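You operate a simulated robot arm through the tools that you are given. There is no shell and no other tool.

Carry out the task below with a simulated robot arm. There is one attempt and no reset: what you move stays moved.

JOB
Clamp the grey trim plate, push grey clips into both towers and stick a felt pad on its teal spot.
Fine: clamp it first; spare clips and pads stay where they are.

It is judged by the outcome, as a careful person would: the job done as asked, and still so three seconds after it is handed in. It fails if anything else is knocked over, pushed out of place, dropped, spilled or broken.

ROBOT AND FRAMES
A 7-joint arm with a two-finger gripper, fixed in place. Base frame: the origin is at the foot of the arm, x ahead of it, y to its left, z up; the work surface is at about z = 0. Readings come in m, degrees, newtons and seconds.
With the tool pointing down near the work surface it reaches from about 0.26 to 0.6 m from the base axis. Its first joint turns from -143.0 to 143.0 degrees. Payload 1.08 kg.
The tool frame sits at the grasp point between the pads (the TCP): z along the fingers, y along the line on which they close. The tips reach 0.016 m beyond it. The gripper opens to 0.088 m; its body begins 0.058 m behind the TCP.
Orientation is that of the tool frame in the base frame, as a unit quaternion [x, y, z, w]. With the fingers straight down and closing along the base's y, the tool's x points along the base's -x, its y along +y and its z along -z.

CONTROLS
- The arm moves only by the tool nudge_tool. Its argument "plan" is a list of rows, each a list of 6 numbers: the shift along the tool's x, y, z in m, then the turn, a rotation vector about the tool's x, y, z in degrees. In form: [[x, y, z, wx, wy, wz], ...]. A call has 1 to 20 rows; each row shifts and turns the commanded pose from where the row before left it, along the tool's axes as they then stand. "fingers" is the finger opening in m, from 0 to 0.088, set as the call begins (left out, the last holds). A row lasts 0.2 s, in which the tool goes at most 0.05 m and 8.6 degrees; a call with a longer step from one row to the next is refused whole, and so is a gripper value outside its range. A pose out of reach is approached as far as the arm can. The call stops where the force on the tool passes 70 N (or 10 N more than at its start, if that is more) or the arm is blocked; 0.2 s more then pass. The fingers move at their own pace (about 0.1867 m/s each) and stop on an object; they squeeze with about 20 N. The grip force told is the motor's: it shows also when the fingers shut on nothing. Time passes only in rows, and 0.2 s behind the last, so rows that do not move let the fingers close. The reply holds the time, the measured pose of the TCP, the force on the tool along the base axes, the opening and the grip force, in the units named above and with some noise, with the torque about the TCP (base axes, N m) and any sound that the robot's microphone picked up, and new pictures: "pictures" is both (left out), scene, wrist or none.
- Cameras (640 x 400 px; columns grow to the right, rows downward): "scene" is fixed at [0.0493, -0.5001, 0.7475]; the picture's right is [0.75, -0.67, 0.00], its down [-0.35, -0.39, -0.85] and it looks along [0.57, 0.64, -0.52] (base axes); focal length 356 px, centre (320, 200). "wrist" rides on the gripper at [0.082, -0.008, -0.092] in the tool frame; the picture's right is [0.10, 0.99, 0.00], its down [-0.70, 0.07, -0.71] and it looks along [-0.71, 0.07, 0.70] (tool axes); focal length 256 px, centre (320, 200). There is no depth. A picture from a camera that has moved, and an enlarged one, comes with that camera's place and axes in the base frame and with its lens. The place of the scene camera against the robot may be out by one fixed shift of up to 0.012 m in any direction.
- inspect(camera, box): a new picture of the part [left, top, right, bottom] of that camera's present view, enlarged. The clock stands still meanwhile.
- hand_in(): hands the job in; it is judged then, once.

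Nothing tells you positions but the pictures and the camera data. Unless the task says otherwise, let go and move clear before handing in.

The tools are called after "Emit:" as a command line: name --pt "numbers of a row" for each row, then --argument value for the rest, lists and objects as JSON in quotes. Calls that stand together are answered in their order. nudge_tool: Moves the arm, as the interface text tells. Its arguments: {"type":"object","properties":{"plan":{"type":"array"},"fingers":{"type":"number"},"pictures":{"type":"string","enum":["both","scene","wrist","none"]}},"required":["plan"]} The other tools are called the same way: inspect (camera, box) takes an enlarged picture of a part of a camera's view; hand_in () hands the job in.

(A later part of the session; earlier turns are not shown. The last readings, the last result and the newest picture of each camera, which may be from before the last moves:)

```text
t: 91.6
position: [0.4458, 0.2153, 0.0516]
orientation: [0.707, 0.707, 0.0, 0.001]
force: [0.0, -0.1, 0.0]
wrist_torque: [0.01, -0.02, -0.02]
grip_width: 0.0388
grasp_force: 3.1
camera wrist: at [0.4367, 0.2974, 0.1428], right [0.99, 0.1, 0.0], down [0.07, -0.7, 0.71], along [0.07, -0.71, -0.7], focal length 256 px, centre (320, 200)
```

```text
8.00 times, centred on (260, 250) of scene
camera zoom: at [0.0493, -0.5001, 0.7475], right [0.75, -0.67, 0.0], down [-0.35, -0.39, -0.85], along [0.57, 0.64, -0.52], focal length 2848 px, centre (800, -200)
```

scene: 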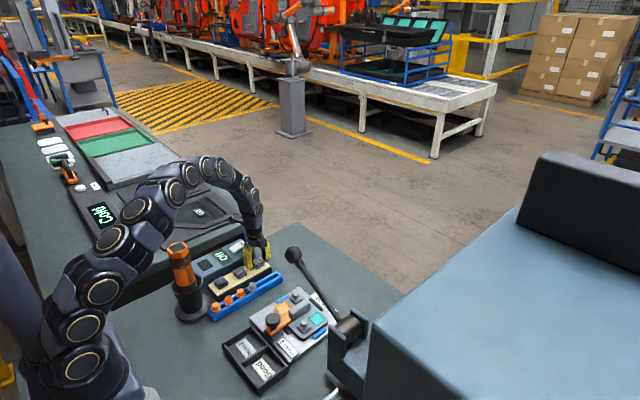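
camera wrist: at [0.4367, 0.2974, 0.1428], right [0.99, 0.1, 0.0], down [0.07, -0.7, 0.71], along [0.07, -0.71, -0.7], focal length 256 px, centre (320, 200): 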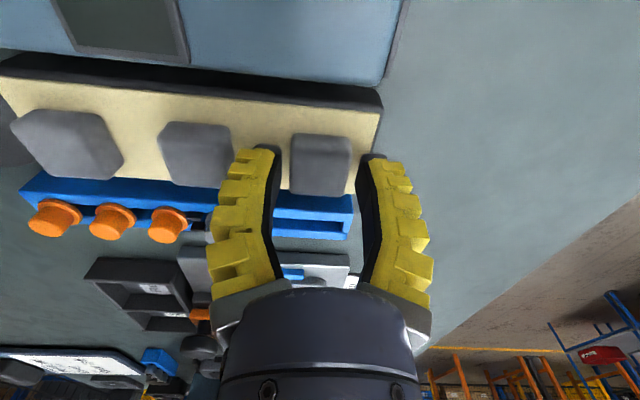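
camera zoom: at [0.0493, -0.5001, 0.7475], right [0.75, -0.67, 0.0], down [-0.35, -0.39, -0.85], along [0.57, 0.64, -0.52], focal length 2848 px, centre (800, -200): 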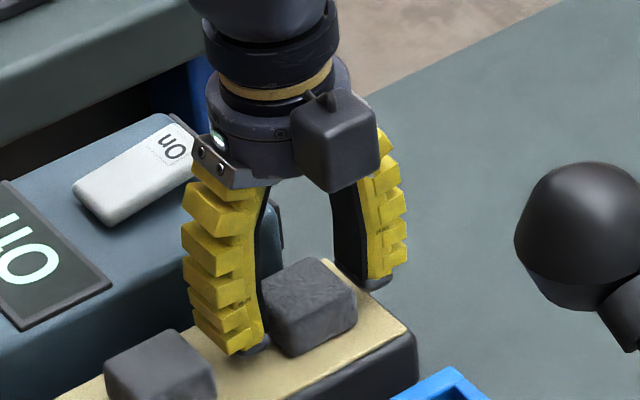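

The pad is between the fingers and nothing else is touching. I'll close.

Emit:
nudge_tool --pt "0 0.0005 0 0 0 0" --pt "0 0 0 0 0 0" --pt "0 0 0 0 0 0" --fingers 0.0 --pictures "wrist"

Emit:
inspect --camera "wrist" --box '[230, 90, 410, 210]'

```text
t: 92.4
position: [0.4455, 0.2152, 0.0522]
orientation: [0.707, 0.707, -0.001, 0.0]
force: [-7.5, -2.8, 17.4]
wrist_torque: [-0.1, 0.15, 0.02]
grip_width: 0.0221
grasp_force: 20.0
camera wrist: at [0.4372, 0.2974, 0.143], right [0.99, 0.1, 0.0], down [0.07, -0.7, 0.71], along [0.07, -0.71, -0.7], focal length 256 px, centre (320, 200)
```

wrist: 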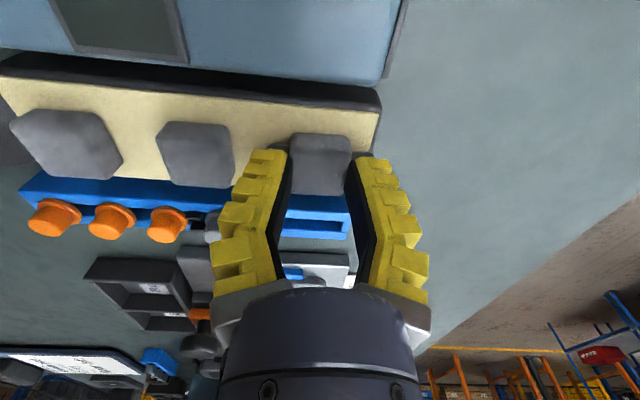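

```text
3.33 times, centred on (320, 150) of wrist
camera zoom: at [0.4372, 0.2974, 0.143], right [0.99, 0.1, 0.0], down [0.07, -0.7, 0.71], along [0.07, -0.71, -0.7], focal length 853 px, centre (320, 367)
```

zoom: 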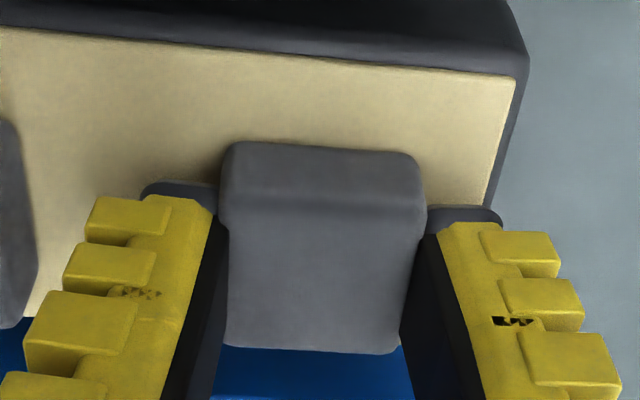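

Gripped. As with the clips I'll lift in small steps, letting the closing force relax before it pulls.

Emit:
nudge_tool --pt "0 0 -0.001 0 0 0" --pt "0 0 -0.001 0 0 0" --pt "0 0 0 0 0 0" --fingers 0.0 --pictures "none"

Emit:
nudge_tool --pt "0 0 -0.001 0 0 0" --pt "0 0 -0.001 0 0 0" --pt "0 0 0 0 0 0" --fingers 0.0 --pictures "none"

Emit:
nudge_tool --pt "0 0 -0.001 0 0 0" --pt "0 0 -0.001 0 0 0" --pt "0 0 0 0 0 0" --fingers 0.0 --pictures "wrist"

Emit:
inspect --camera "wrist" --box '[230, 90, 410, 210]'

```text
t: 93.2
position: [0.4463, 0.2158, 0.0533]
orientation: [0.707, 0.707, -0.002, -0.001]
force: [-6.9, 0.9, 3.2]
wrist_torque: [0.0, 0.16, -0.02]
grip_width: 0.0185
grasp_force: 20.1
```

```text
t: 94.0
position: [0.4464, 0.2147, 0.0543]
orientation: [0.707, 0.708, 0.001, -0.001]
force: [-5.7, 0.7, -2.4]
wrist_torque: [-0.01, 0.13, -0.03]
grip_width: 0.0162
grasp_force: 20.5
```

```text
t: 94.8
position: [0.4465, 0.2146, 0.0575]
orientation: [0.707, 0.708, 0.0, 0.001]
force: [0.8, -0.4, -0.5]
wrist_torque: [0.02, -0.01, -0.03]
grip_width: 0.0168
grasp_force: 20.2
camera wrist: at [0.4374, 0.2971, 0.1487], right [0.99, 0.1, 0.0], down [0.07, -0.7, 0.71], along [0.07, -0.71, -0.71], focal length 256 px, centre (320, 200)
```

wrist: 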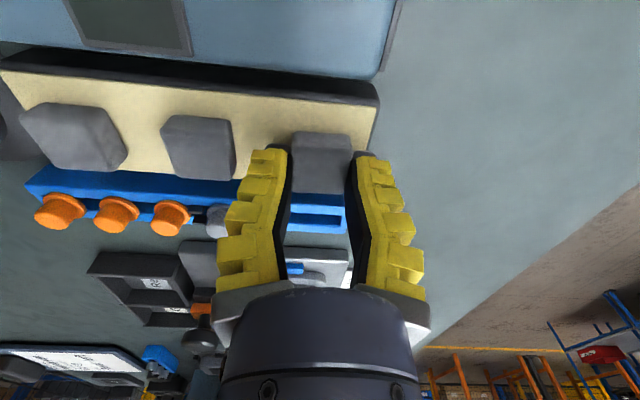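

```text
3.33 times, centred on (320, 150) of wrist
camera zoom: at [0.4374, 0.2971, 0.1487], right [0.99, 0.1, 0.0], down [0.07, -0.7, 0.71], along [0.07, -0.71, -0.71], focal length 853 px, centre (320, 367)
```

zoom: 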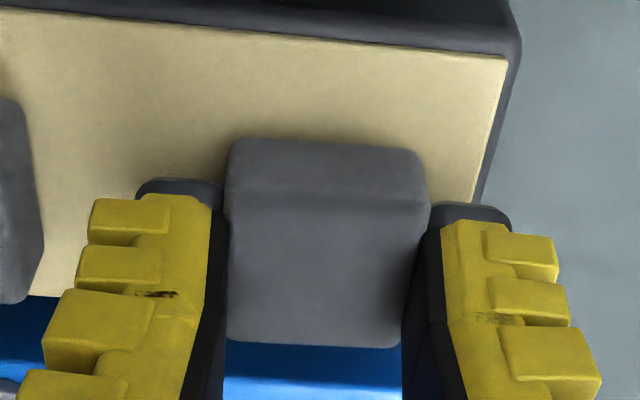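

The pad came off the strip and rises with the gripper. I'll continue gently upwards.

Emit:
nudge_tool --pt "0 0 -0.002 0 0 0" --pt "0 0 -0.003 0 0 0" --pt "0 0 -0.004 0 0 0" --pt "0 0 -0.006 0 0 0" --pt "0 0 -0.008 0 0 0" --pt "0 0 -0.01 0 0 0" --pt "0 0 -0.015 0 0 0" --pt "0 0 -0.02 0 0 0" --pt "0 0 -0.015 0 0 0" --pt "0 0 0 0 0 0" --fingers 0.0

Emit:
inspect --camera "wrist" --box '[230, 90, 410, 210]'

Emit:
inspect --camera "scene" --box '[220, 205, 290, 275]'

```text
t: 97.0
position: [0.4468, 0.2142, 0.1412]
orientation: [0.707, 0.707, 0.0, 0.0]
force: [0.5, 0.2, -0.2]
wrist_torque: [-0.03, -0.03, -0.01]
grip_width: 0.0168
grasp_force: 19.9
camera wrist: at [0.4372, 0.2971, 0.2321], right [0.99, 0.1, 0.0], down [0.07, -0.7, 0.71], along [0.07, -0.71, -0.71], focal length 256 px, centre (320, 200)
```

scene: 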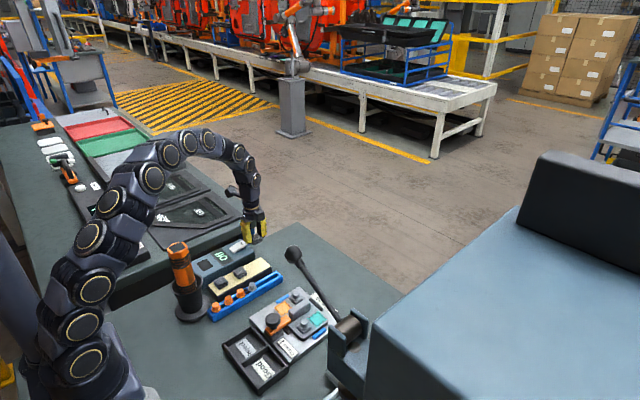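
wrist: 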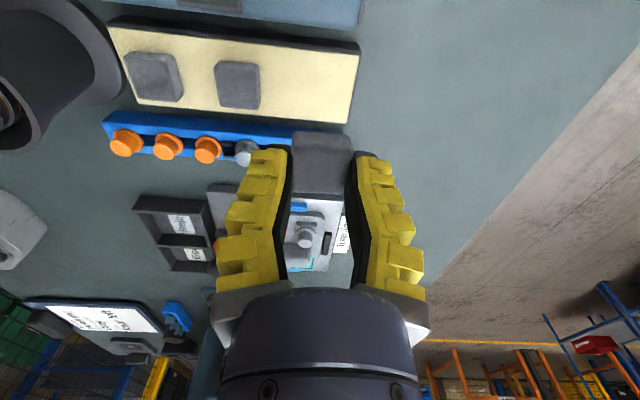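

```text
3.33 times, centred on (320, 150) of wrist
camera zoom: at [0.4372, 0.2971, 0.2321], right [0.99, 0.1, 0.0], down [0.07, -0.7, 0.71], along [0.07, -0.71, -0.71], focal length 853 px, centre (320, 367)
```

zoom: 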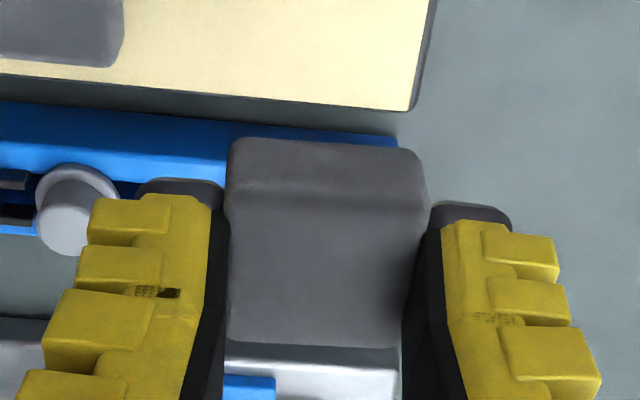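

```text
5.71 times, centred on (255, 240) of scene
camera zoom: at [0.0493, -0.5001, 0.7475], right [0.75, -0.67, 0.0], down [-0.35, -0.39, -0.85], along [0.57, 0.64, -0.52], focal length 2034 px, centre (691, -29)
```

zoom: 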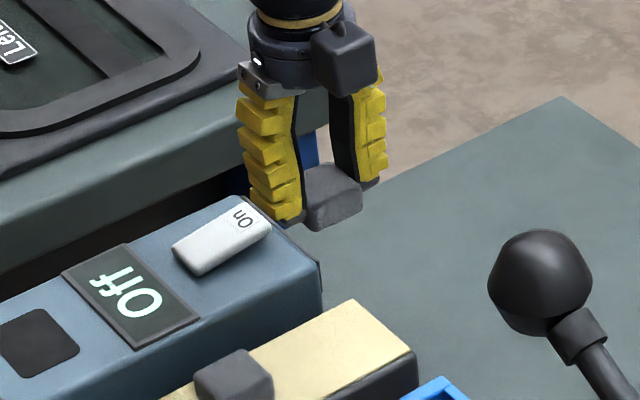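

The pad is held squarely, its bottom about 23 mm below the TCP. I'll carry it over the teal spot at about (0.449, -0.0485), staying high.

Emit:
nudge_tool --pt "-0.04 0 0 0 0 0" --pt "-0.045 0.0005 0 0 0 0" --pt "-0.045 0.0005 0 0 0 0" --pt "-0.045 0.0005 0 0 0 0" --pt "-0.045 0.0005 0 0 0 0" --pt "-0.03 0 0 0 0 0" --pt "-0.013 0 0 0 0 0" --pt "0 0 0 0 0 0" --fingers 0.0

Emit:
inspect --camera "wrist" --box '[230, 40, 410, 190]'

Emit:
inspect --camera "scene" --box '[270, 250, 350, 340]'

```text
t: 98.8
position: [0.4468, -0.0489, 0.1398]
orientation: [0.707, 0.707, 0.0, 0.0]
force: [0.2, 0.7, -0.5]
wrist_torque: [-0.01, 0.03, 0.03]
grip_width: 0.0168
grasp_force: 19.6
camera wrist: at [0.4393, 0.034, 0.2308], right [0.99, 0.1, 0.0], down [0.07, -0.7, 0.71], along [0.07, -0.71, -0.7], focal length 256 px, centre (320, 200)
```

scene: 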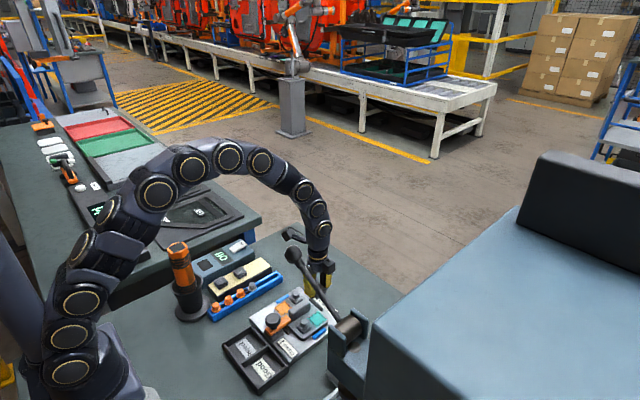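
wrist: 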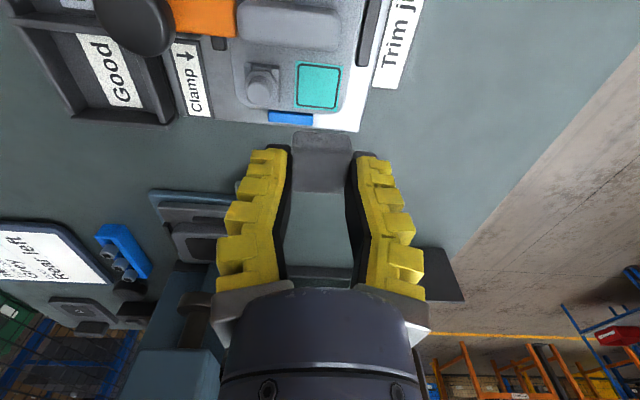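

```text
2.67 times, centred on (320, 115) of wrist
camera zoom: at [0.4393, 0.034, 0.2308], right [0.99, 0.1, 0.0], down [0.07, -0.7, 0.71], along [0.07, -0.71, -0.7], focal length 683 px, centre (320, 427)
```

zoom: 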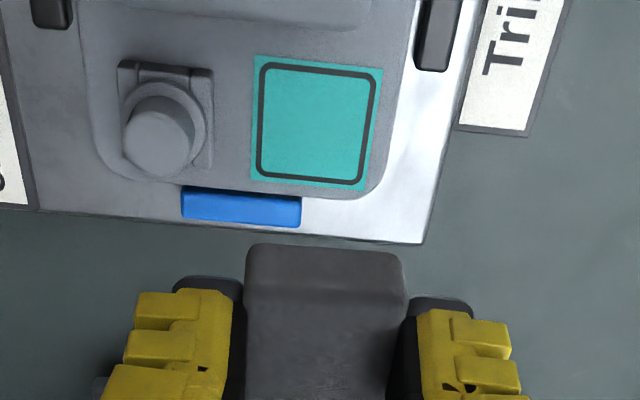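

```text
4.44 times, centred on (310, 295) of scene
camera zoom: at [0.0493, -0.5001, 0.7475], right [0.75, -0.67, 0.0], down [-0.35, -0.39, -0.85], along [0.57, 0.64, -0.52], focal length 1582 px, centre (364, -222)
```

zoom: 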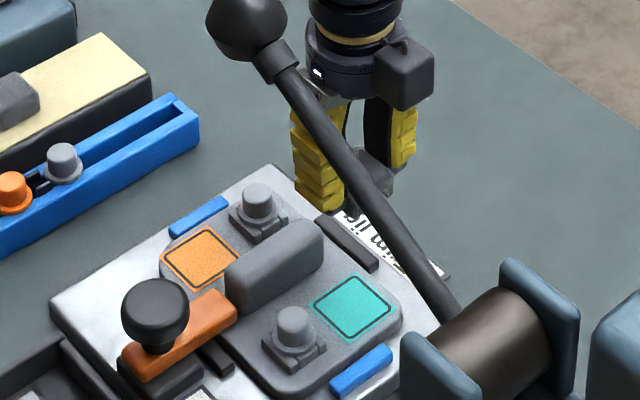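

The teal spot is 1.8 mm to -x of the pad centre. The finger on the -x side would come too close to the clip in this orientation, while the ridge side has more room, so I'll turn the tool back by -90° (the pad is square) and look again.

Emit:
nudge_tool --pt "0 0 0 0 0 -7.5" --pt "0 0 0 0 0 -7.5" --pt "0 0 0 0 0 -7.5" --pt "0 0 0 0 0 -7.5" --pt "0 0 0 0 0 -7.5" --pt "0 0 0 0 0 -7.5" --pt "0 0 0 0 0 -7.5" --pt "0 0 0 0 0 -7.5" --pt "0 0 0 0 0 -7.5" --pt "0 0 0 0 0 -7.5" --pt "0 0 0 0 0 -7.5" --pt "0 0 0 0 0 -7.5" --pt "0 0 0 0 0 0" --fingers 0.0

Emit:
inspect --camera "wrist" --box '[230, 40, 410, 190]'

Emit:
inspect --camera "scene" --box '[270, 250, 350, 340]'

```text
t: 101.6
position: [0.4483, -0.0479, 0.1414]
orientation: [-0.001, 1.0, 0.001, 0.0]
force: [0.0, 0.1, -0.8]
wrist_torque: [-0.03, -0.03, 0.01]
grip_width: 0.0167
grasp_force: 19.3
camera wrist: at [0.3662, -0.0564, 0.2317], right [-0.1, 0.99, 0.0], down [0.7, 0.07, 0.71], along [0.71, 0.07, -0.7], focal length 256 px, centre (320, 200)
```

scene: 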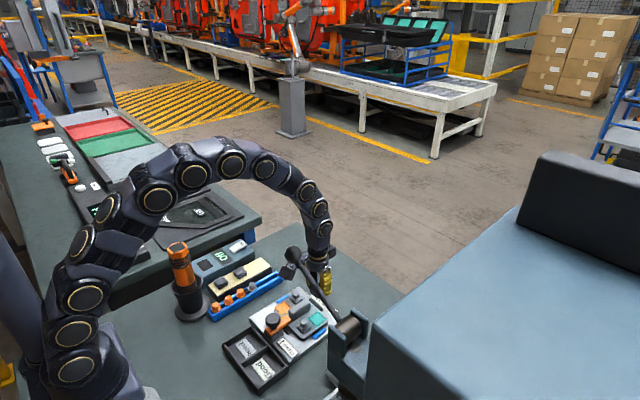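
wrist: 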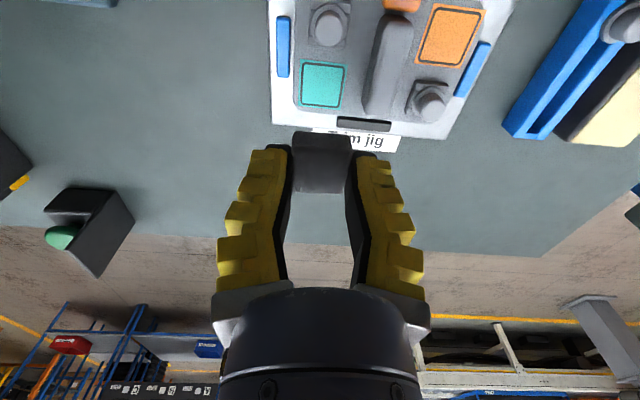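

```text
2.67 times, centred on (320, 115) of wrist
camera zoom: at [0.3662, -0.0564, 0.2317], right [-0.1, 0.99, 0.0], down [0.7, 0.07, 0.71], along [0.71, 0.07, -0.7], focal length 683 px, centre (320, 427)
```

zoom: 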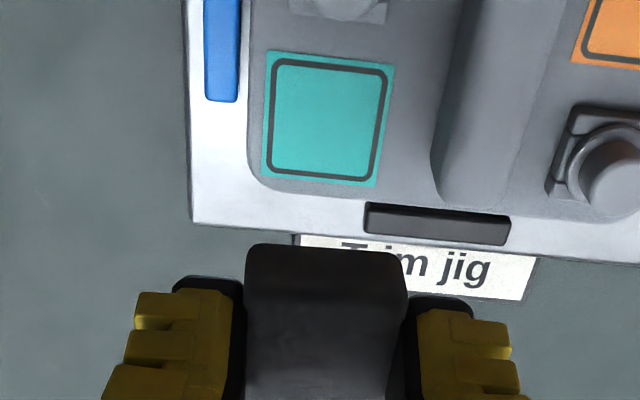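

```text
4.44 times, centred on (310, 295) of scene
camera zoom: at [0.0493, -0.5001, 0.7475], right [0.75, -0.67, 0.0], down [-0.35, -0.39, -0.85], along [0.57, 0.64, -0.52], focal length 1582 px, centre (364, -222)
```

zoom: 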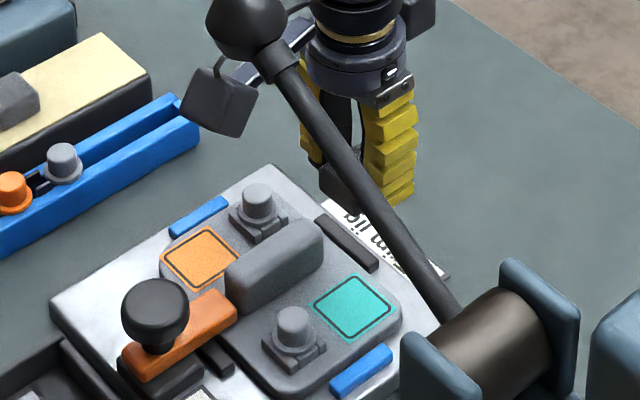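

Combining both views, the teal centre is (0.4456, -0.0466) with the plate top at about z=0.025. The pad is now at about (0.448, -0.048). I'll shift -2.4 mm in x, keep about 1.8 mm to -y for finger room beside the ridge, and lower to just above the plate for a check.

Emit:
nudge_tool --pt "0.0024 -0.0002 0.02 0 0 0" --pt "0 0 0.025 0 0 0" --pt "0 0 0.025 0 0 0" --pt "0 0 0 0 0 0" --pt "0 0 0 0 0 0" --fingers 0.0

Emit:
inspect --camera "wrist" --box '[230, 70, 410, 210]'

Emit:
inspect --camera "scene" --box '[285, 280, 345, 330]'

```text
t: 102.8
position: [0.4465, -0.0473, 0.0712]
orientation: [0.0, 1.0, 0.0, 0.0]
force: [0.0, -0.3, 0.1]
wrist_torque: [0.01, 0.02, 0.01]
grip_width: 0.0166
grasp_force: 19.8
camera wrist: at [0.364, -0.0565, 0.1616], right [-0.1, 0.99, 0.0], down [0.7, 0.07, 0.71], along [0.71, 0.07, -0.7], focal length 256 px, centre (320, 200)
```

scene: 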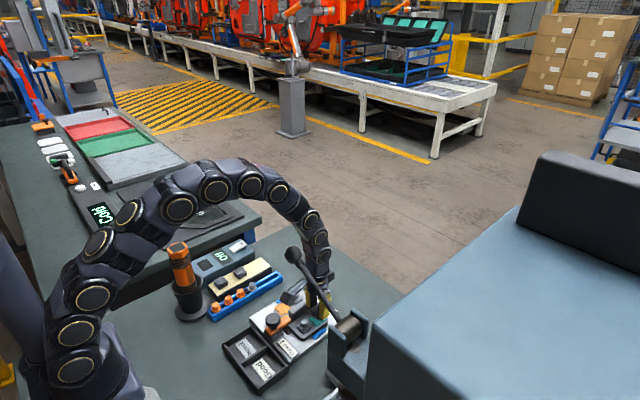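
wrist: 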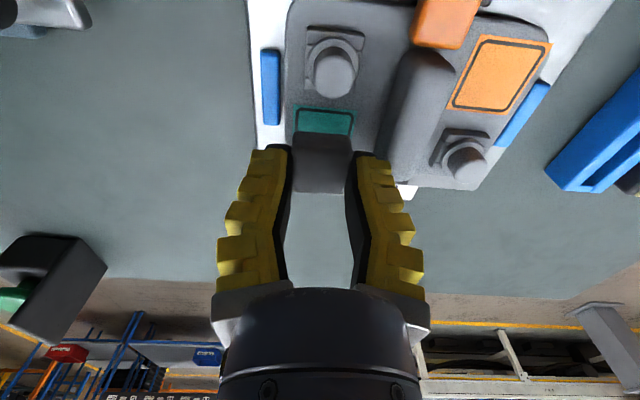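

```text
2.86 times, centred on (320, 140) of wrist
camera zoom: at [0.364, -0.0565, 0.1616], right [-0.1, 0.99, 0.0], down [0.7, 0.07, 0.71], along [0.71, 0.07, -0.7], focal length 731 px, centre (320, 371)
```

zoom: 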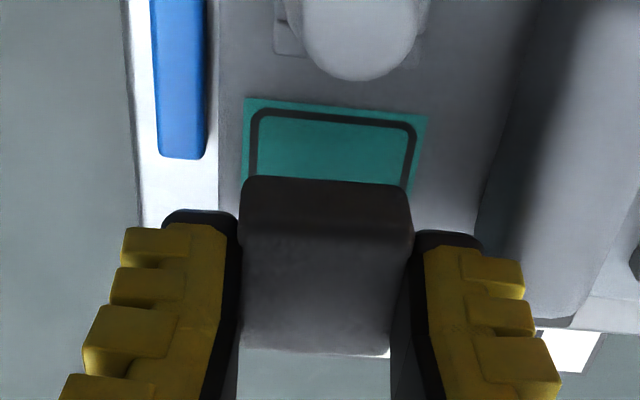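

```text
8.00 times, centred on (315, 305) of scene
camera zoom: at [0.0493, -0.5001, 0.7475], right [0.75, -0.67, 0.0], down [-0.35, -0.39, -0.85], along [0.57, 0.64, -0.52], focal length 2848 px, centre (360, -640)
```

zoom: 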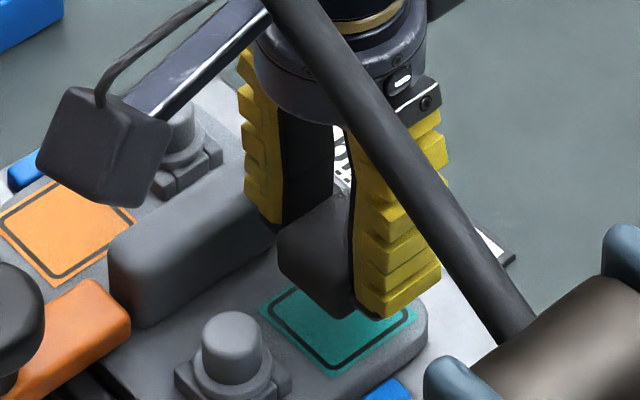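

The pad is aligned: about 1.7 mm to -y of the spot's centre, and the fingers have 1.5–2 mm to the ridge. I'll descend, the last part in small steps, watching the force.

Emit:
nudge_tool --pt "0 0 0.006 0 0 0" --pt "0 0 0.005 0 0 0" --pt "0 0 0.004 0 0 0" --pt "0 0 0.002 0 0 0" --pt "0 0 0 0 0 0" --fingers 0.0 --pictures "wrist"

Emit:
nudge_tool --pt "0 0 0.001 0 0 0" --pt "0 0 0.001 0 0 0" --pt "0 0 0 0 0 0" --fingers 0.0 --pictures "none"

Emit:
nudge_tool --pt "0 0 0.001 0 0 0" --pt "0 0 0.001 0 0 0" --pt "0 0 0 0 0 0" --fingers 0.0 --pictures "wrist"

Emit:
inspect --camera "wrist" --box '[230, 90, 410, 230]'

Emit:
inspect --camera "scene" --box '[285, 285, 345, 335]'

```text
t: 104.0
position: [0.4451, -0.0484, 0.0526]
orientation: [0.0, 1.0, 0.001, 0.0]
force: [-0.1, -0.5, 0.0]
wrist_torque: [-0.01, 0.0, 0.01]
grip_width: 0.017
grasp_force: 19.7
camera wrist: at [0.3636, -0.0564, 0.1445], right [-0.1, 0.99, 0.0], down [0.7, 0.07, 0.71], along [0.71, 0.07, -0.71], focal length 256 px, centre (320, 200)
```

wrist: 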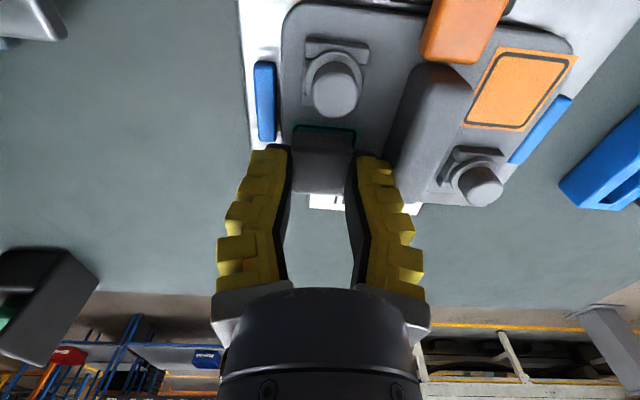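

```text
t: 104.8
position: [0.4462, -0.0491, 0.0515]
orientation: [0.0, 1.0, 0.0, 0.0]
force: [0.1, -0.1, -0.2]
wrist_torque: [0.02, 0.02, 0.01]
grip_width: 0.0168
grasp_force: 20.1
```

```text
t: 105.6
position: [0.4459, -0.0484, 0.05]
orientation: [0.0, 1.0, 0.0, 0.0]
force: [-6.7, 11.1, 20.1]
wrist_torque: [0.37, 0.09, 0.05]
grip_width: 0.0219
grasp_force: 19.6
camera wrist: at [0.3637, -0.0559, 0.141], right [-0.1, 0.99, 0.0], down [0.7, 0.07, 0.71], along [0.71, 0.07, -0.7], focal length 256 px, centre (320, 200)
```

wrist: 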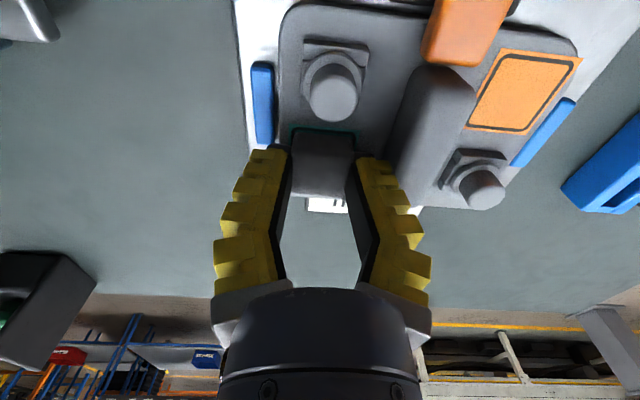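

```text
2.86 times, centred on (320, 160) of wrist
camera zoom: at [0.3637, -0.0559, 0.141], right [-0.1, 0.99, 0.0], down [0.7, 0.07, 0.71], along [0.71, 0.07, -0.7], focal length 731 px, centre (320, 314)
```

zoom: 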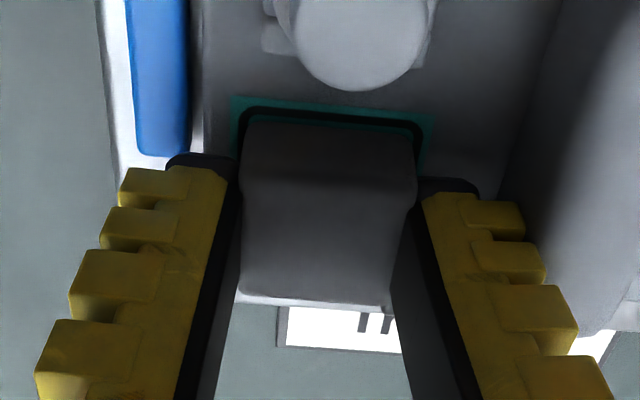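

```text
8.00 times, centred on (315, 310) of scene
camera zoom: at [0.0493, -0.5001, 0.7475], right [0.75, -0.67, 0.0], down [-0.35, -0.39, -0.85], along [0.57, 0.64, -0.52], focal length 2848 px, centre (360, -680)
```

zoom: 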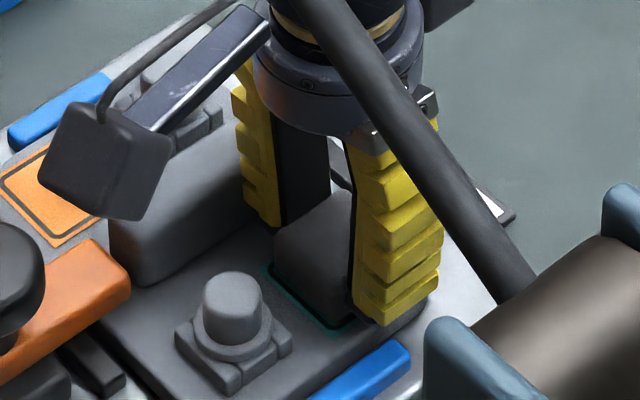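

The pad touched down on the teal spot at z≈0.027 and took hold, with 20 N of pressing force. I'll press slightly more for the adhesive, then read again.

Emit:
nudge_tool --pt "0 0 0.001 0 0 0" --pt "0 0 0 0 0 0" --pt "0 0 0 0 0 0" --fingers 0.0 --pictures "none"

```text
t: 106.4
position: [0.4453, -0.0482, 0.0497]
orientation: [0.0, 1.0, 0.0, 0.001]
force: [-2.6, 11.5, 20.1]
wrist_torque: [0.29, 0.07, -0.03]
grip_width: 0.0223
grasp_force: 20.2
```

Now I'll release: open just enough to free the pad while shifting 1 mm to -y so the finger on the ridge side has room.

Emit:
nudge_tool --pt "0 -0.001 0 0 0 0" --pt "0 0 0 0 0 0" --pt "0 0 0 0 0 0" --fingers 0.0285

Emit:
inspect --camera "wrist" --box '[230, 90, 410, 230]'

Emit:
inspect --camera "scene" --box '[285, 285, 345, 335]'

```text
t: 107.2
position: [0.445, -0.0497, 0.0486]
orientation: [0.0, 1.0, 0.0, 0.0]
force: [2.3, -4.4, -2.2]
wrist_torque: [0.03, 0.0, -0.1]
grip_width: 0.0302
grasp_force: 1.6
camera wrist: at [0.3631, -0.0577, 0.1395], right [-0.1, 0.99, 0.0], down [0.7, 0.07, 0.71], along [0.7, 0.07, -0.71], focal length 256 px, centre (320, 200)
```

scene: 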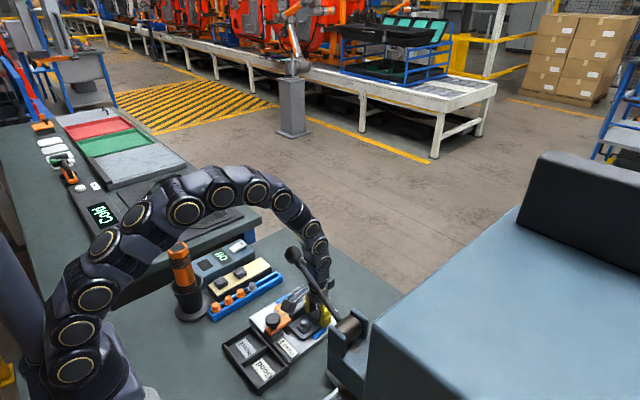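
wrist: 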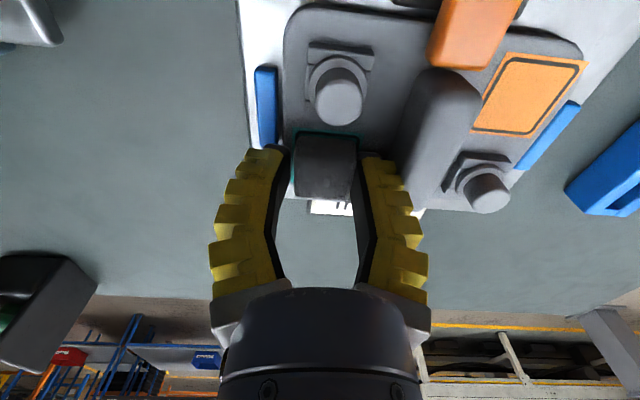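

```text
2.86 times, centred on (320, 160) of wrist
camera zoom: at [0.3631, -0.0577, 0.1395], right [-0.1, 0.99, 0.0], down [0.7, 0.07, 0.71], along [0.7, 0.07, -0.71], focal length 731 px, centre (320, 314)
```

zoom: 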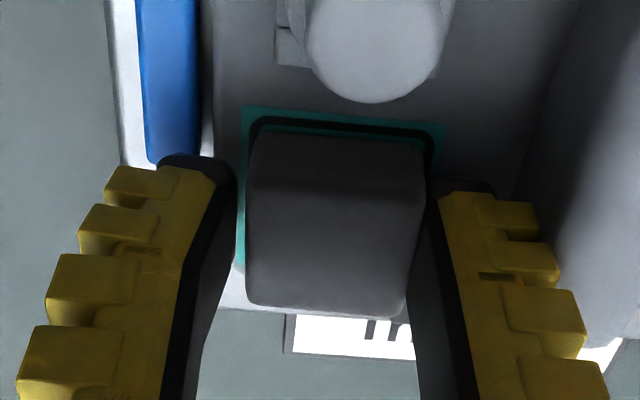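

```text
8.00 times, centred on (315, 310) of scene
camera zoom: at [0.0493, -0.5001, 0.7475], right [0.75, -0.67, 0.0], down [-0.35, -0.39, -0.85], along [0.57, 0.64, -0.52], focal length 2848 px, centre (360, -680)
```

zoom: 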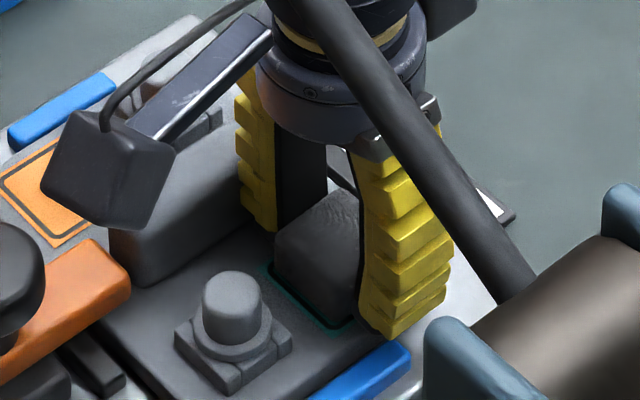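

The -y finger is free; the other one leans lightly on the ridge (-4 N). I'll shift 0.4 mm to balance and lift straight up slowly, checking that the pad stays.

Emit:
nudge_tool --pt "0 -0.0004 0 0 0 0" --pt "0 0 -0.001 0 0 0" --pt "0 0 -0.001 0 0 0" --pt "0 0 -0.001 0 0 0" --pt "0 0 0 0 0 0" --fingers 0.0285 --pictures "wrist"

Emit:
inspect --camera "wrist" --box '[230, 90, 410, 230]'

Emit:
inspect --camera "scene" --box '[285, 285, 345, 335]'

```text
t: 108.4
position: [0.4458, -0.0495, 0.0519]
orientation: [0.001, 1.0, 0.0, -0.001]
force: [-2.4, -4.3, -4.7]
wrist_torque: [-0.06, 0.03, 0.12]
grip_width: 0.0299
grasp_force: 1.9
camera wrist: at [0.3628, -0.0576, 0.1428], right [-0.1, 0.99, 0.0], down [0.7, 0.07, 0.71], along [0.7, 0.07, -0.71], focal length 256 px, centre (320, 200)
```

wrist: 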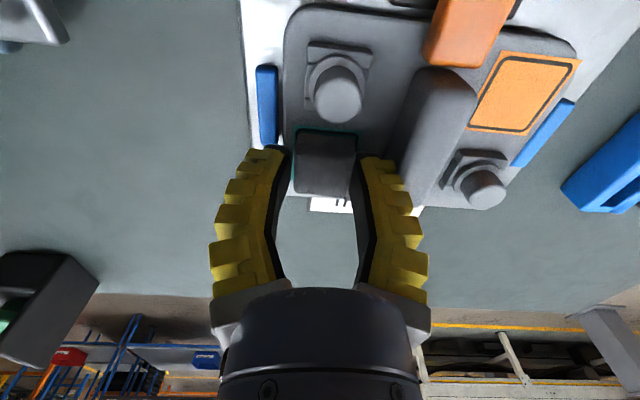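

```text
2.86 times, centred on (320, 160) of wrist
camera zoom: at [0.3628, -0.0576, 0.1428], right [-0.1, 0.99, 0.0], down [0.7, 0.07, 0.71], along [0.7, 0.07, -0.71], focal length 731 px, centre (320, 314)
```

zoom: 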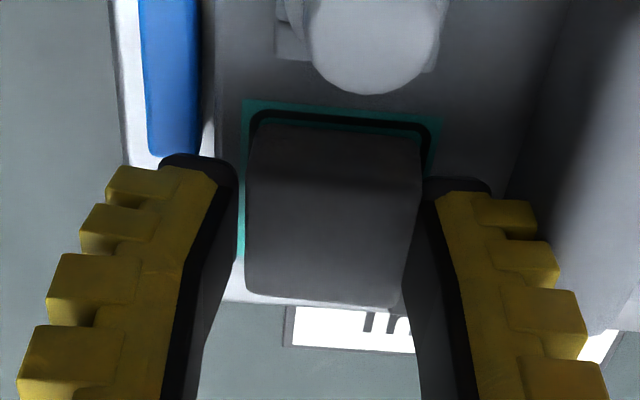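

```text
8.00 times, centred on (315, 310) of scene
camera zoom: at [0.0493, -0.5001, 0.7475], right [0.75, -0.67, 0.0], down [-0.35, -0.39, -0.85], along [0.57, 0.64, -0.52], focal length 2848 px, centre (360, -680)
```

zoom: 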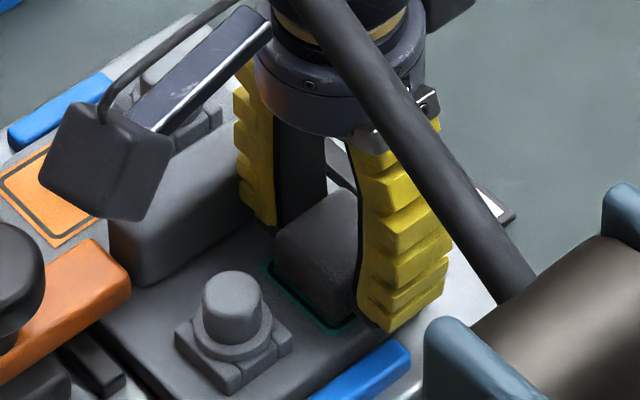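

The pad stayed on the plate as I rose 3 mm; only a little friction is felt. I'll continue slowly.

Emit:
nudge_tool --pt "0 0 -0.001 0 0 0" --pt "0 0 -0.001 0 0 0" --pt "0 0 -0.001 0 0 0" --pt "0 0 -0.001 0 0 0" --pt "0 0 0 0 0 0" --fingers 0.0285 --pictures "wrist"

Emit:
inspect --camera "wrist" --box '[230, 90, 410, 230]'

Emit:
inspect --camera "scene" --box '[285, 285, 345, 335]'

```text
t: 109.6
position: [0.4458, -0.0497, 0.0558]
orientation: [0.0, 1.0, 0.0, 0.0]
force: [-0.6, -2.8, -0.3]
wrist_torque: [0.01, -0.02, 0.07]
grip_width: 0.0314
grasp_force: 2.0
camera wrist: at [0.3637, -0.0575, 0.147], right [-0.1, 0.99, 0.0], down [0.7, 0.07, 0.71], along [0.71, 0.07, -0.7], focal length 256 px, centre (320, 200)
```

wrist: 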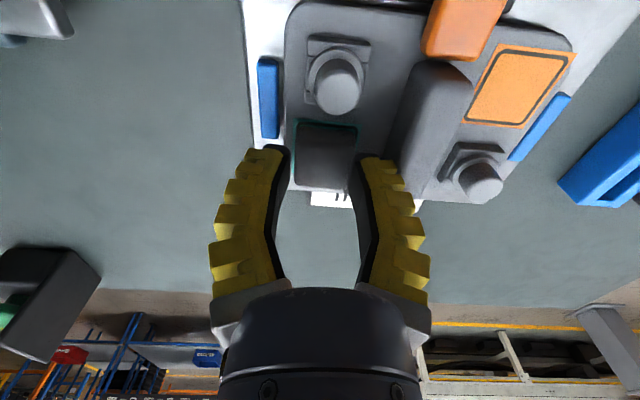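

```text
2.86 times, centred on (320, 160) of wrist
camera zoom: at [0.3637, -0.0575, 0.147], right [-0.1, 0.99, 0.0], down [0.7, 0.07, 0.71], along [0.71, 0.07, -0.7], focal length 731 px, centre (320, 314)
```

zoom: 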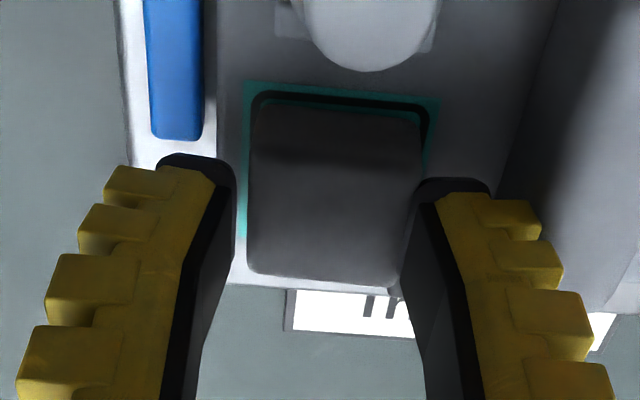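

```text
8.00 times, centred on (315, 310) of scene
camera zoom: at [0.0493, -0.5001, 0.7475], right [0.75, -0.67, 0.0], down [-0.35, -0.39, -0.85], along [0.57, 0.64, -0.52], focal length 2848 px, centre (360, -680)
```

zoom: 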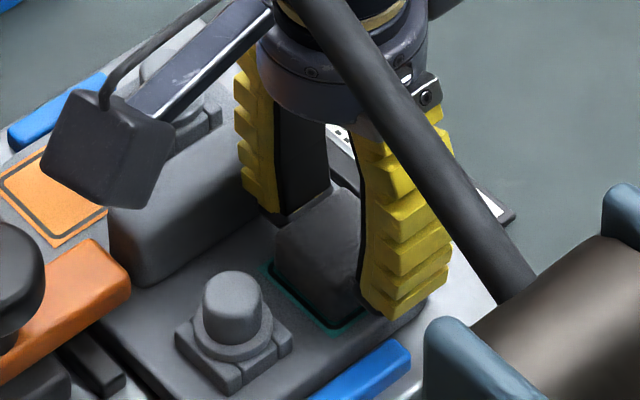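

The pad remains in place. I'll rise clear and take a look.

Emit:
nudge_tool --pt "0 0 -0.002 0 0 0" --pt "0 0 -0.002 0 0 0" --pt "0 0 -0.004 0 0 0" --pt "0 0 -0.01 0 0 0" --pt "0 0 -0.02 0 0 0" --pt "0 0 -0.02 0 0 0" --pt "0 0 0 0 0 0" --fingers 0.0285

Emit:
inspect --camera "wrist" --box '[230, 50, 410, 190]'

Emit:
inspect --camera "scene" --box '[285, 285, 345, 335]'

```text
t: 111.2
position: [0.446, -0.049, 0.1137]
orientation: [0.001, 1.0, 0.0, 0.0]
force: [-0.3, 0.1, 0.2]
wrist_torque: [0.03, 0.05, -0.01]
grip_width: 0.0335
grasp_force: 4.3
camera wrist: at [0.3637, -0.0574, 0.2042], right [-0.1, 0.99, 0.0], down [0.7, 0.07, 0.71], along [0.71, 0.07, -0.7], focal length 256 px, centre (320, 200)
```

scene: 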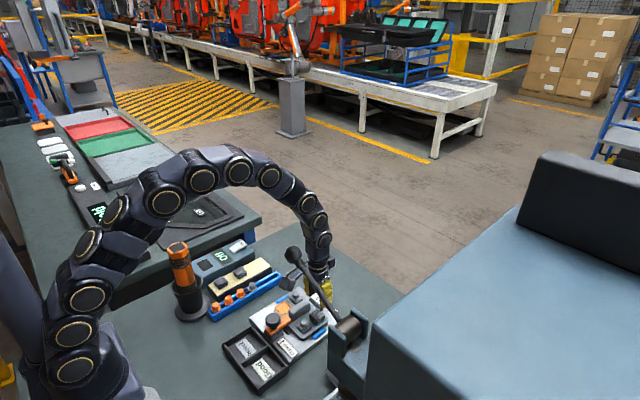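
wrist: 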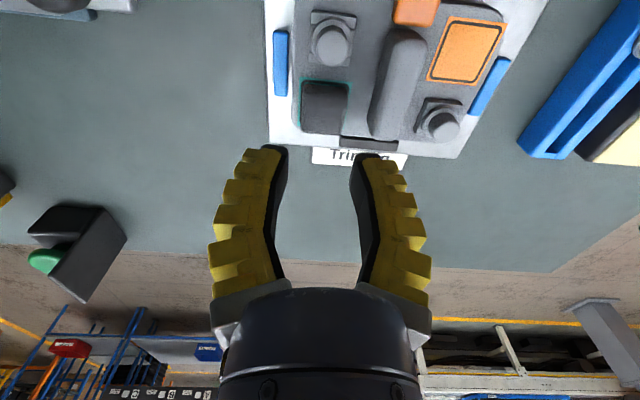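

```text
2.86 times, centred on (320, 120) of wrist
camera zoom: at [0.3637, -0.0574, 0.2042], right [-0.1, 0.99, 0.0], down [0.7, 0.07, 0.71], along [0.71, 0.07, -0.7], focal length 731 px, centre (320, 429)
```

zoom: 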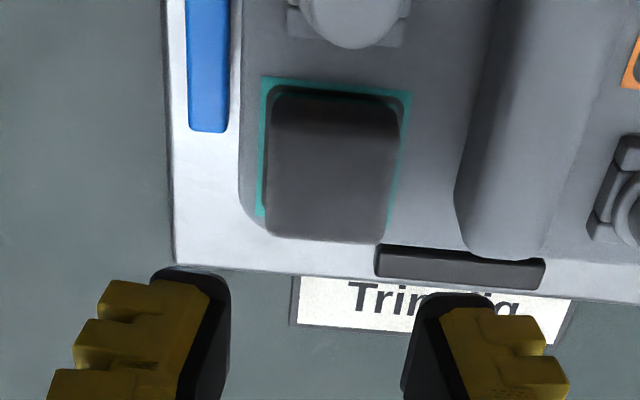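

```text
8.00 times, centred on (315, 310) of scene
camera zoom: at [0.0493, -0.5001, 0.7475], right [0.75, -0.67, 0.0], down [-0.35, -0.39, -0.85], along [0.57, 0.64, -0.52], focal length 2848 px, centre (360, -680)
```

zoom: 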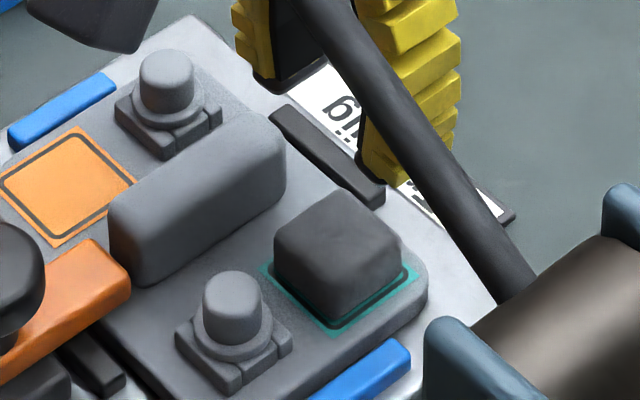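

The pad sits squarely inside the teal spot. To make sure it's stuck, I'll press it from above with closed fingertips.

Emit:
nudge_tool --pt "0 0.0012 0 0 0 0" --pt "0 0 0 0 0 0" --pt "0 0 0.02 0 0 0" --pt "0 0 0.02 0 0 0" --pt "0 0 0.01 0 0 0" --pt "0 0 0 0 0 0" --fingers 0.0 --pictures "wrist"

Emit:
nudge_tool --pt "0 0 0.002 0 0 0" --pt "0 0 0.001 0 0 0" --pt "0 0 0.001 0 0 0" --pt "0 0 0 0 0 0" --fingers 0.0 --pictures "none"

Emit:
nudge_tool --pt "0 0 0.001 0 0 0" --pt "0 0 0.001 0 0 0" --pt "0 0 0 0 0 0" --fingers 0.0 --pictures "wrist"

```text
t: 112.6
position: [0.4471, -0.0473, 0.0635]
orientation: [0.0, 1.0, 0.001, -0.001]
force: [-0.6, 0.0, 0.2]
wrist_torque: [-0.01, 0.0, 0.01]
grip_width: 0.0
grasp_force: 20.3
camera wrist: at [0.364, -0.0566, 0.1547], right [-0.1, 0.99, 0.0], down [0.7, 0.07, 0.71], along [0.71, 0.07, -0.7], focal length 256 px, centre (320, 200)
```

wrist: 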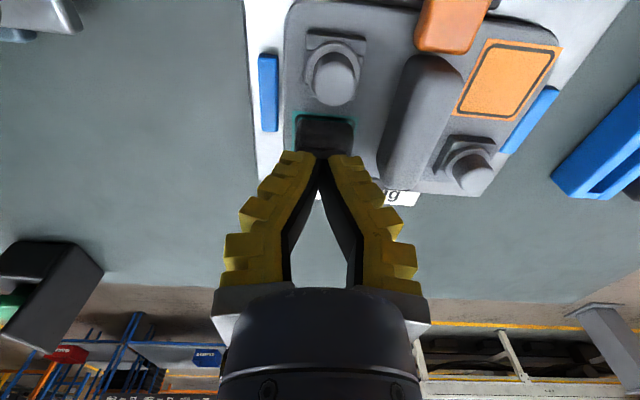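

```text
t: 113.6
position: [0.4462, -0.048, 0.0594]
orientation: [0.0, 1.0, 0.0, 0.001]
force: [0.1, -0.4, 1.2]
wrist_torque: [-0.02, 0.02, -0.02]
grip_width: 0.006
grasp_force: 20.0
```

```text
t: 114.4
position: [0.445, -0.0476, 0.0595]
orientation: [0.0, 1.0, 0.0, 0.0]
force: [-1.2, -0.7, 14.0]
wrist_torque: [0.01, 0.04, -0.02]
grip_width: 0.006
grasp_force: 20.0
camera wrist: at [0.3639, -0.0563, 0.149], right [-0.1, 0.99, 0.0], down [0.7, 0.07, 0.71], along [0.71, 0.07, -0.7], focal length 256 px, centre (320, 200)
```

wrist: 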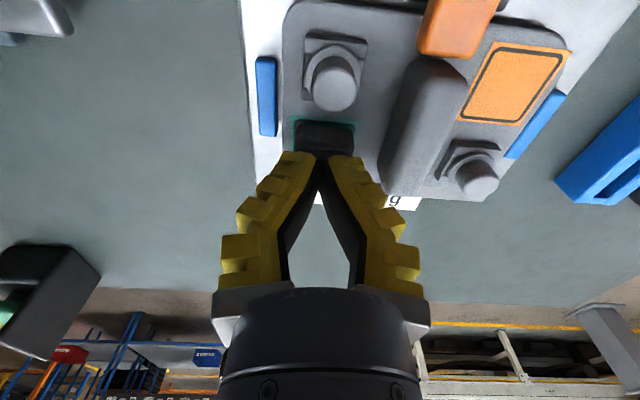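

14 N on the pad. A bit more pressing, a short hold, then back off and away.

Emit:
nudge_tool --pt "0 0 0.001 0 0 0" --pt "0 0 0.001 0 0 0" --pt "0 0 0 0 0 0" --pt "0 0 0 0 0 0" --fingers 0.0 --pictures "none"

Emit:
nudge_tool --pt "0 0 -0.002 0 0 0" --pt "0 0 -0.004 0 0 0" --pt "0 0 -0.01 0 0 0" --pt "0 0 -0.03 0 0 0" --pt "0 0 -0.03 0 0 0" --pt "0 0 -0.03 0 0 0" --pt "0.02 0.02 -0.03 0 0 0" --pt "0.03 0.03 0 0 0 0" --pt "0.03 0.03 0 0 0 0" --pt "0 0 0 0 0 0" --fingers 0.0

Emit:
inspect --camera "scene" --box '[240, 275, 350, 350]'

Emit:
inspect --camera "wrist" --box '[150, 0, 400, 150]'

Emit:
inspect --camera "scene" --box '[190, 240, 290, 325]'

```text
t: 115.4
position: [0.4453, -0.0491, 0.0559]
orientation: [0.0, 1.0, 0.0, 0.002]
force: [-2.5, -2.4, 39.8]
wrist_torque: [-0.01, 0.08, 0.03]
grip_width: 0.0062
grasp_force: 19.7
```

```text
t: 117.6
position: [0.3646, 0.0325, 0.1916]
orientation: [0.0, 1.0, 0.0, 0.0]
force: [0.0, 0.9, 0.1]
wrist_torque: [0.02, 0.01, -0.03]
grip_width: 0.0001
grasp_force: 20.3
camera wrist: at [0.2826, 0.0241, 0.2825], right [-0.1, 0.99, 0.0], down [0.7, 0.07, 0.71], along [0.7, 0.07, -0.71], focal length 256 px, centre (320, 200)
```

scene: 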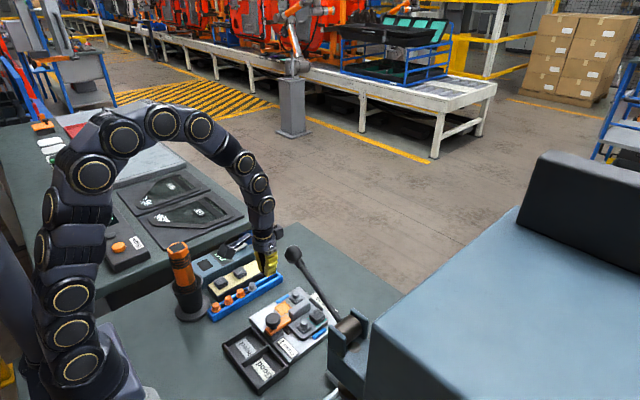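
wrist: 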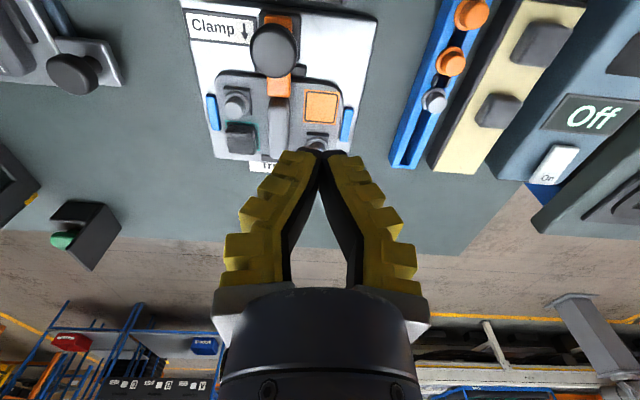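

```text
5.33 times, centred on (295, 312) of scene
camera zoom: at [0.0493, -0.5001, 0.7475], right [0.75, -0.67, 0.0], down [-0.35, -0.39, -0.85], along [0.57, 0.64, -0.52], focal length 1899 px, centre (453, -400)
```

zoom: 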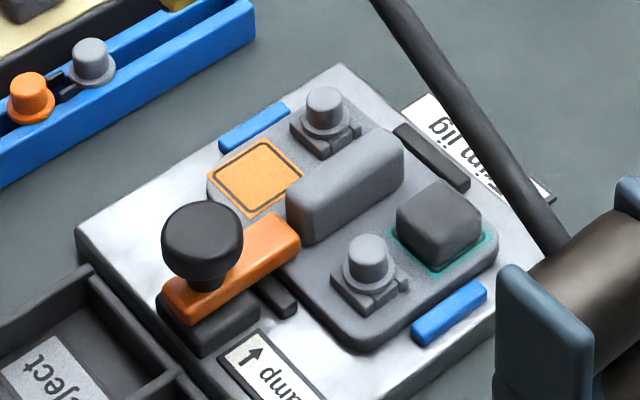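

```text
2.56 times, centred on (275, 75) of wrist
camera zoom: at [0.2826, 0.0241, 0.2825], right [-0.1, 0.99, 0.0], down [0.7, 0.07, 0.71], along [0.7, 0.07, -0.71], focal length 655 px, centre (435, 520)
```

zoom: 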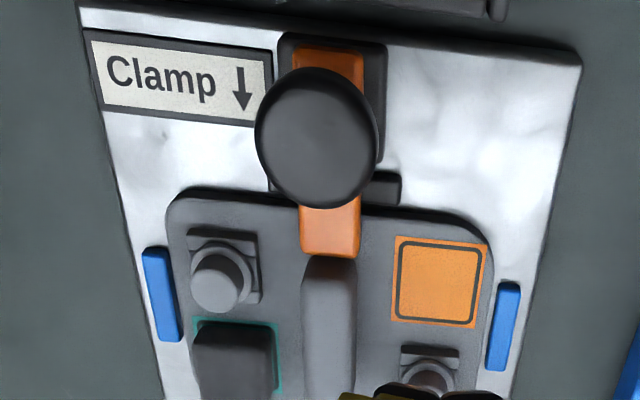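

```text
4.71 times, centred on (240, 282) of scene
camera zoom: at [0.0493, -0.5001, 0.7475], right [0.75, -0.67, 0.0], down [-0.35, -0.39, -0.85], along [0.57, 0.64, -0.52], focal length 1675 px, centre (696, -188)
```

zoom: 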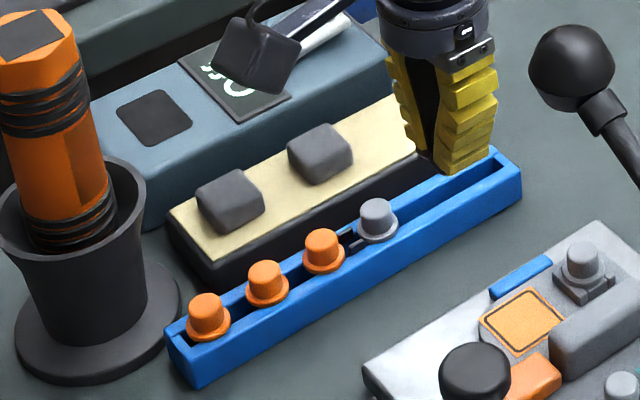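

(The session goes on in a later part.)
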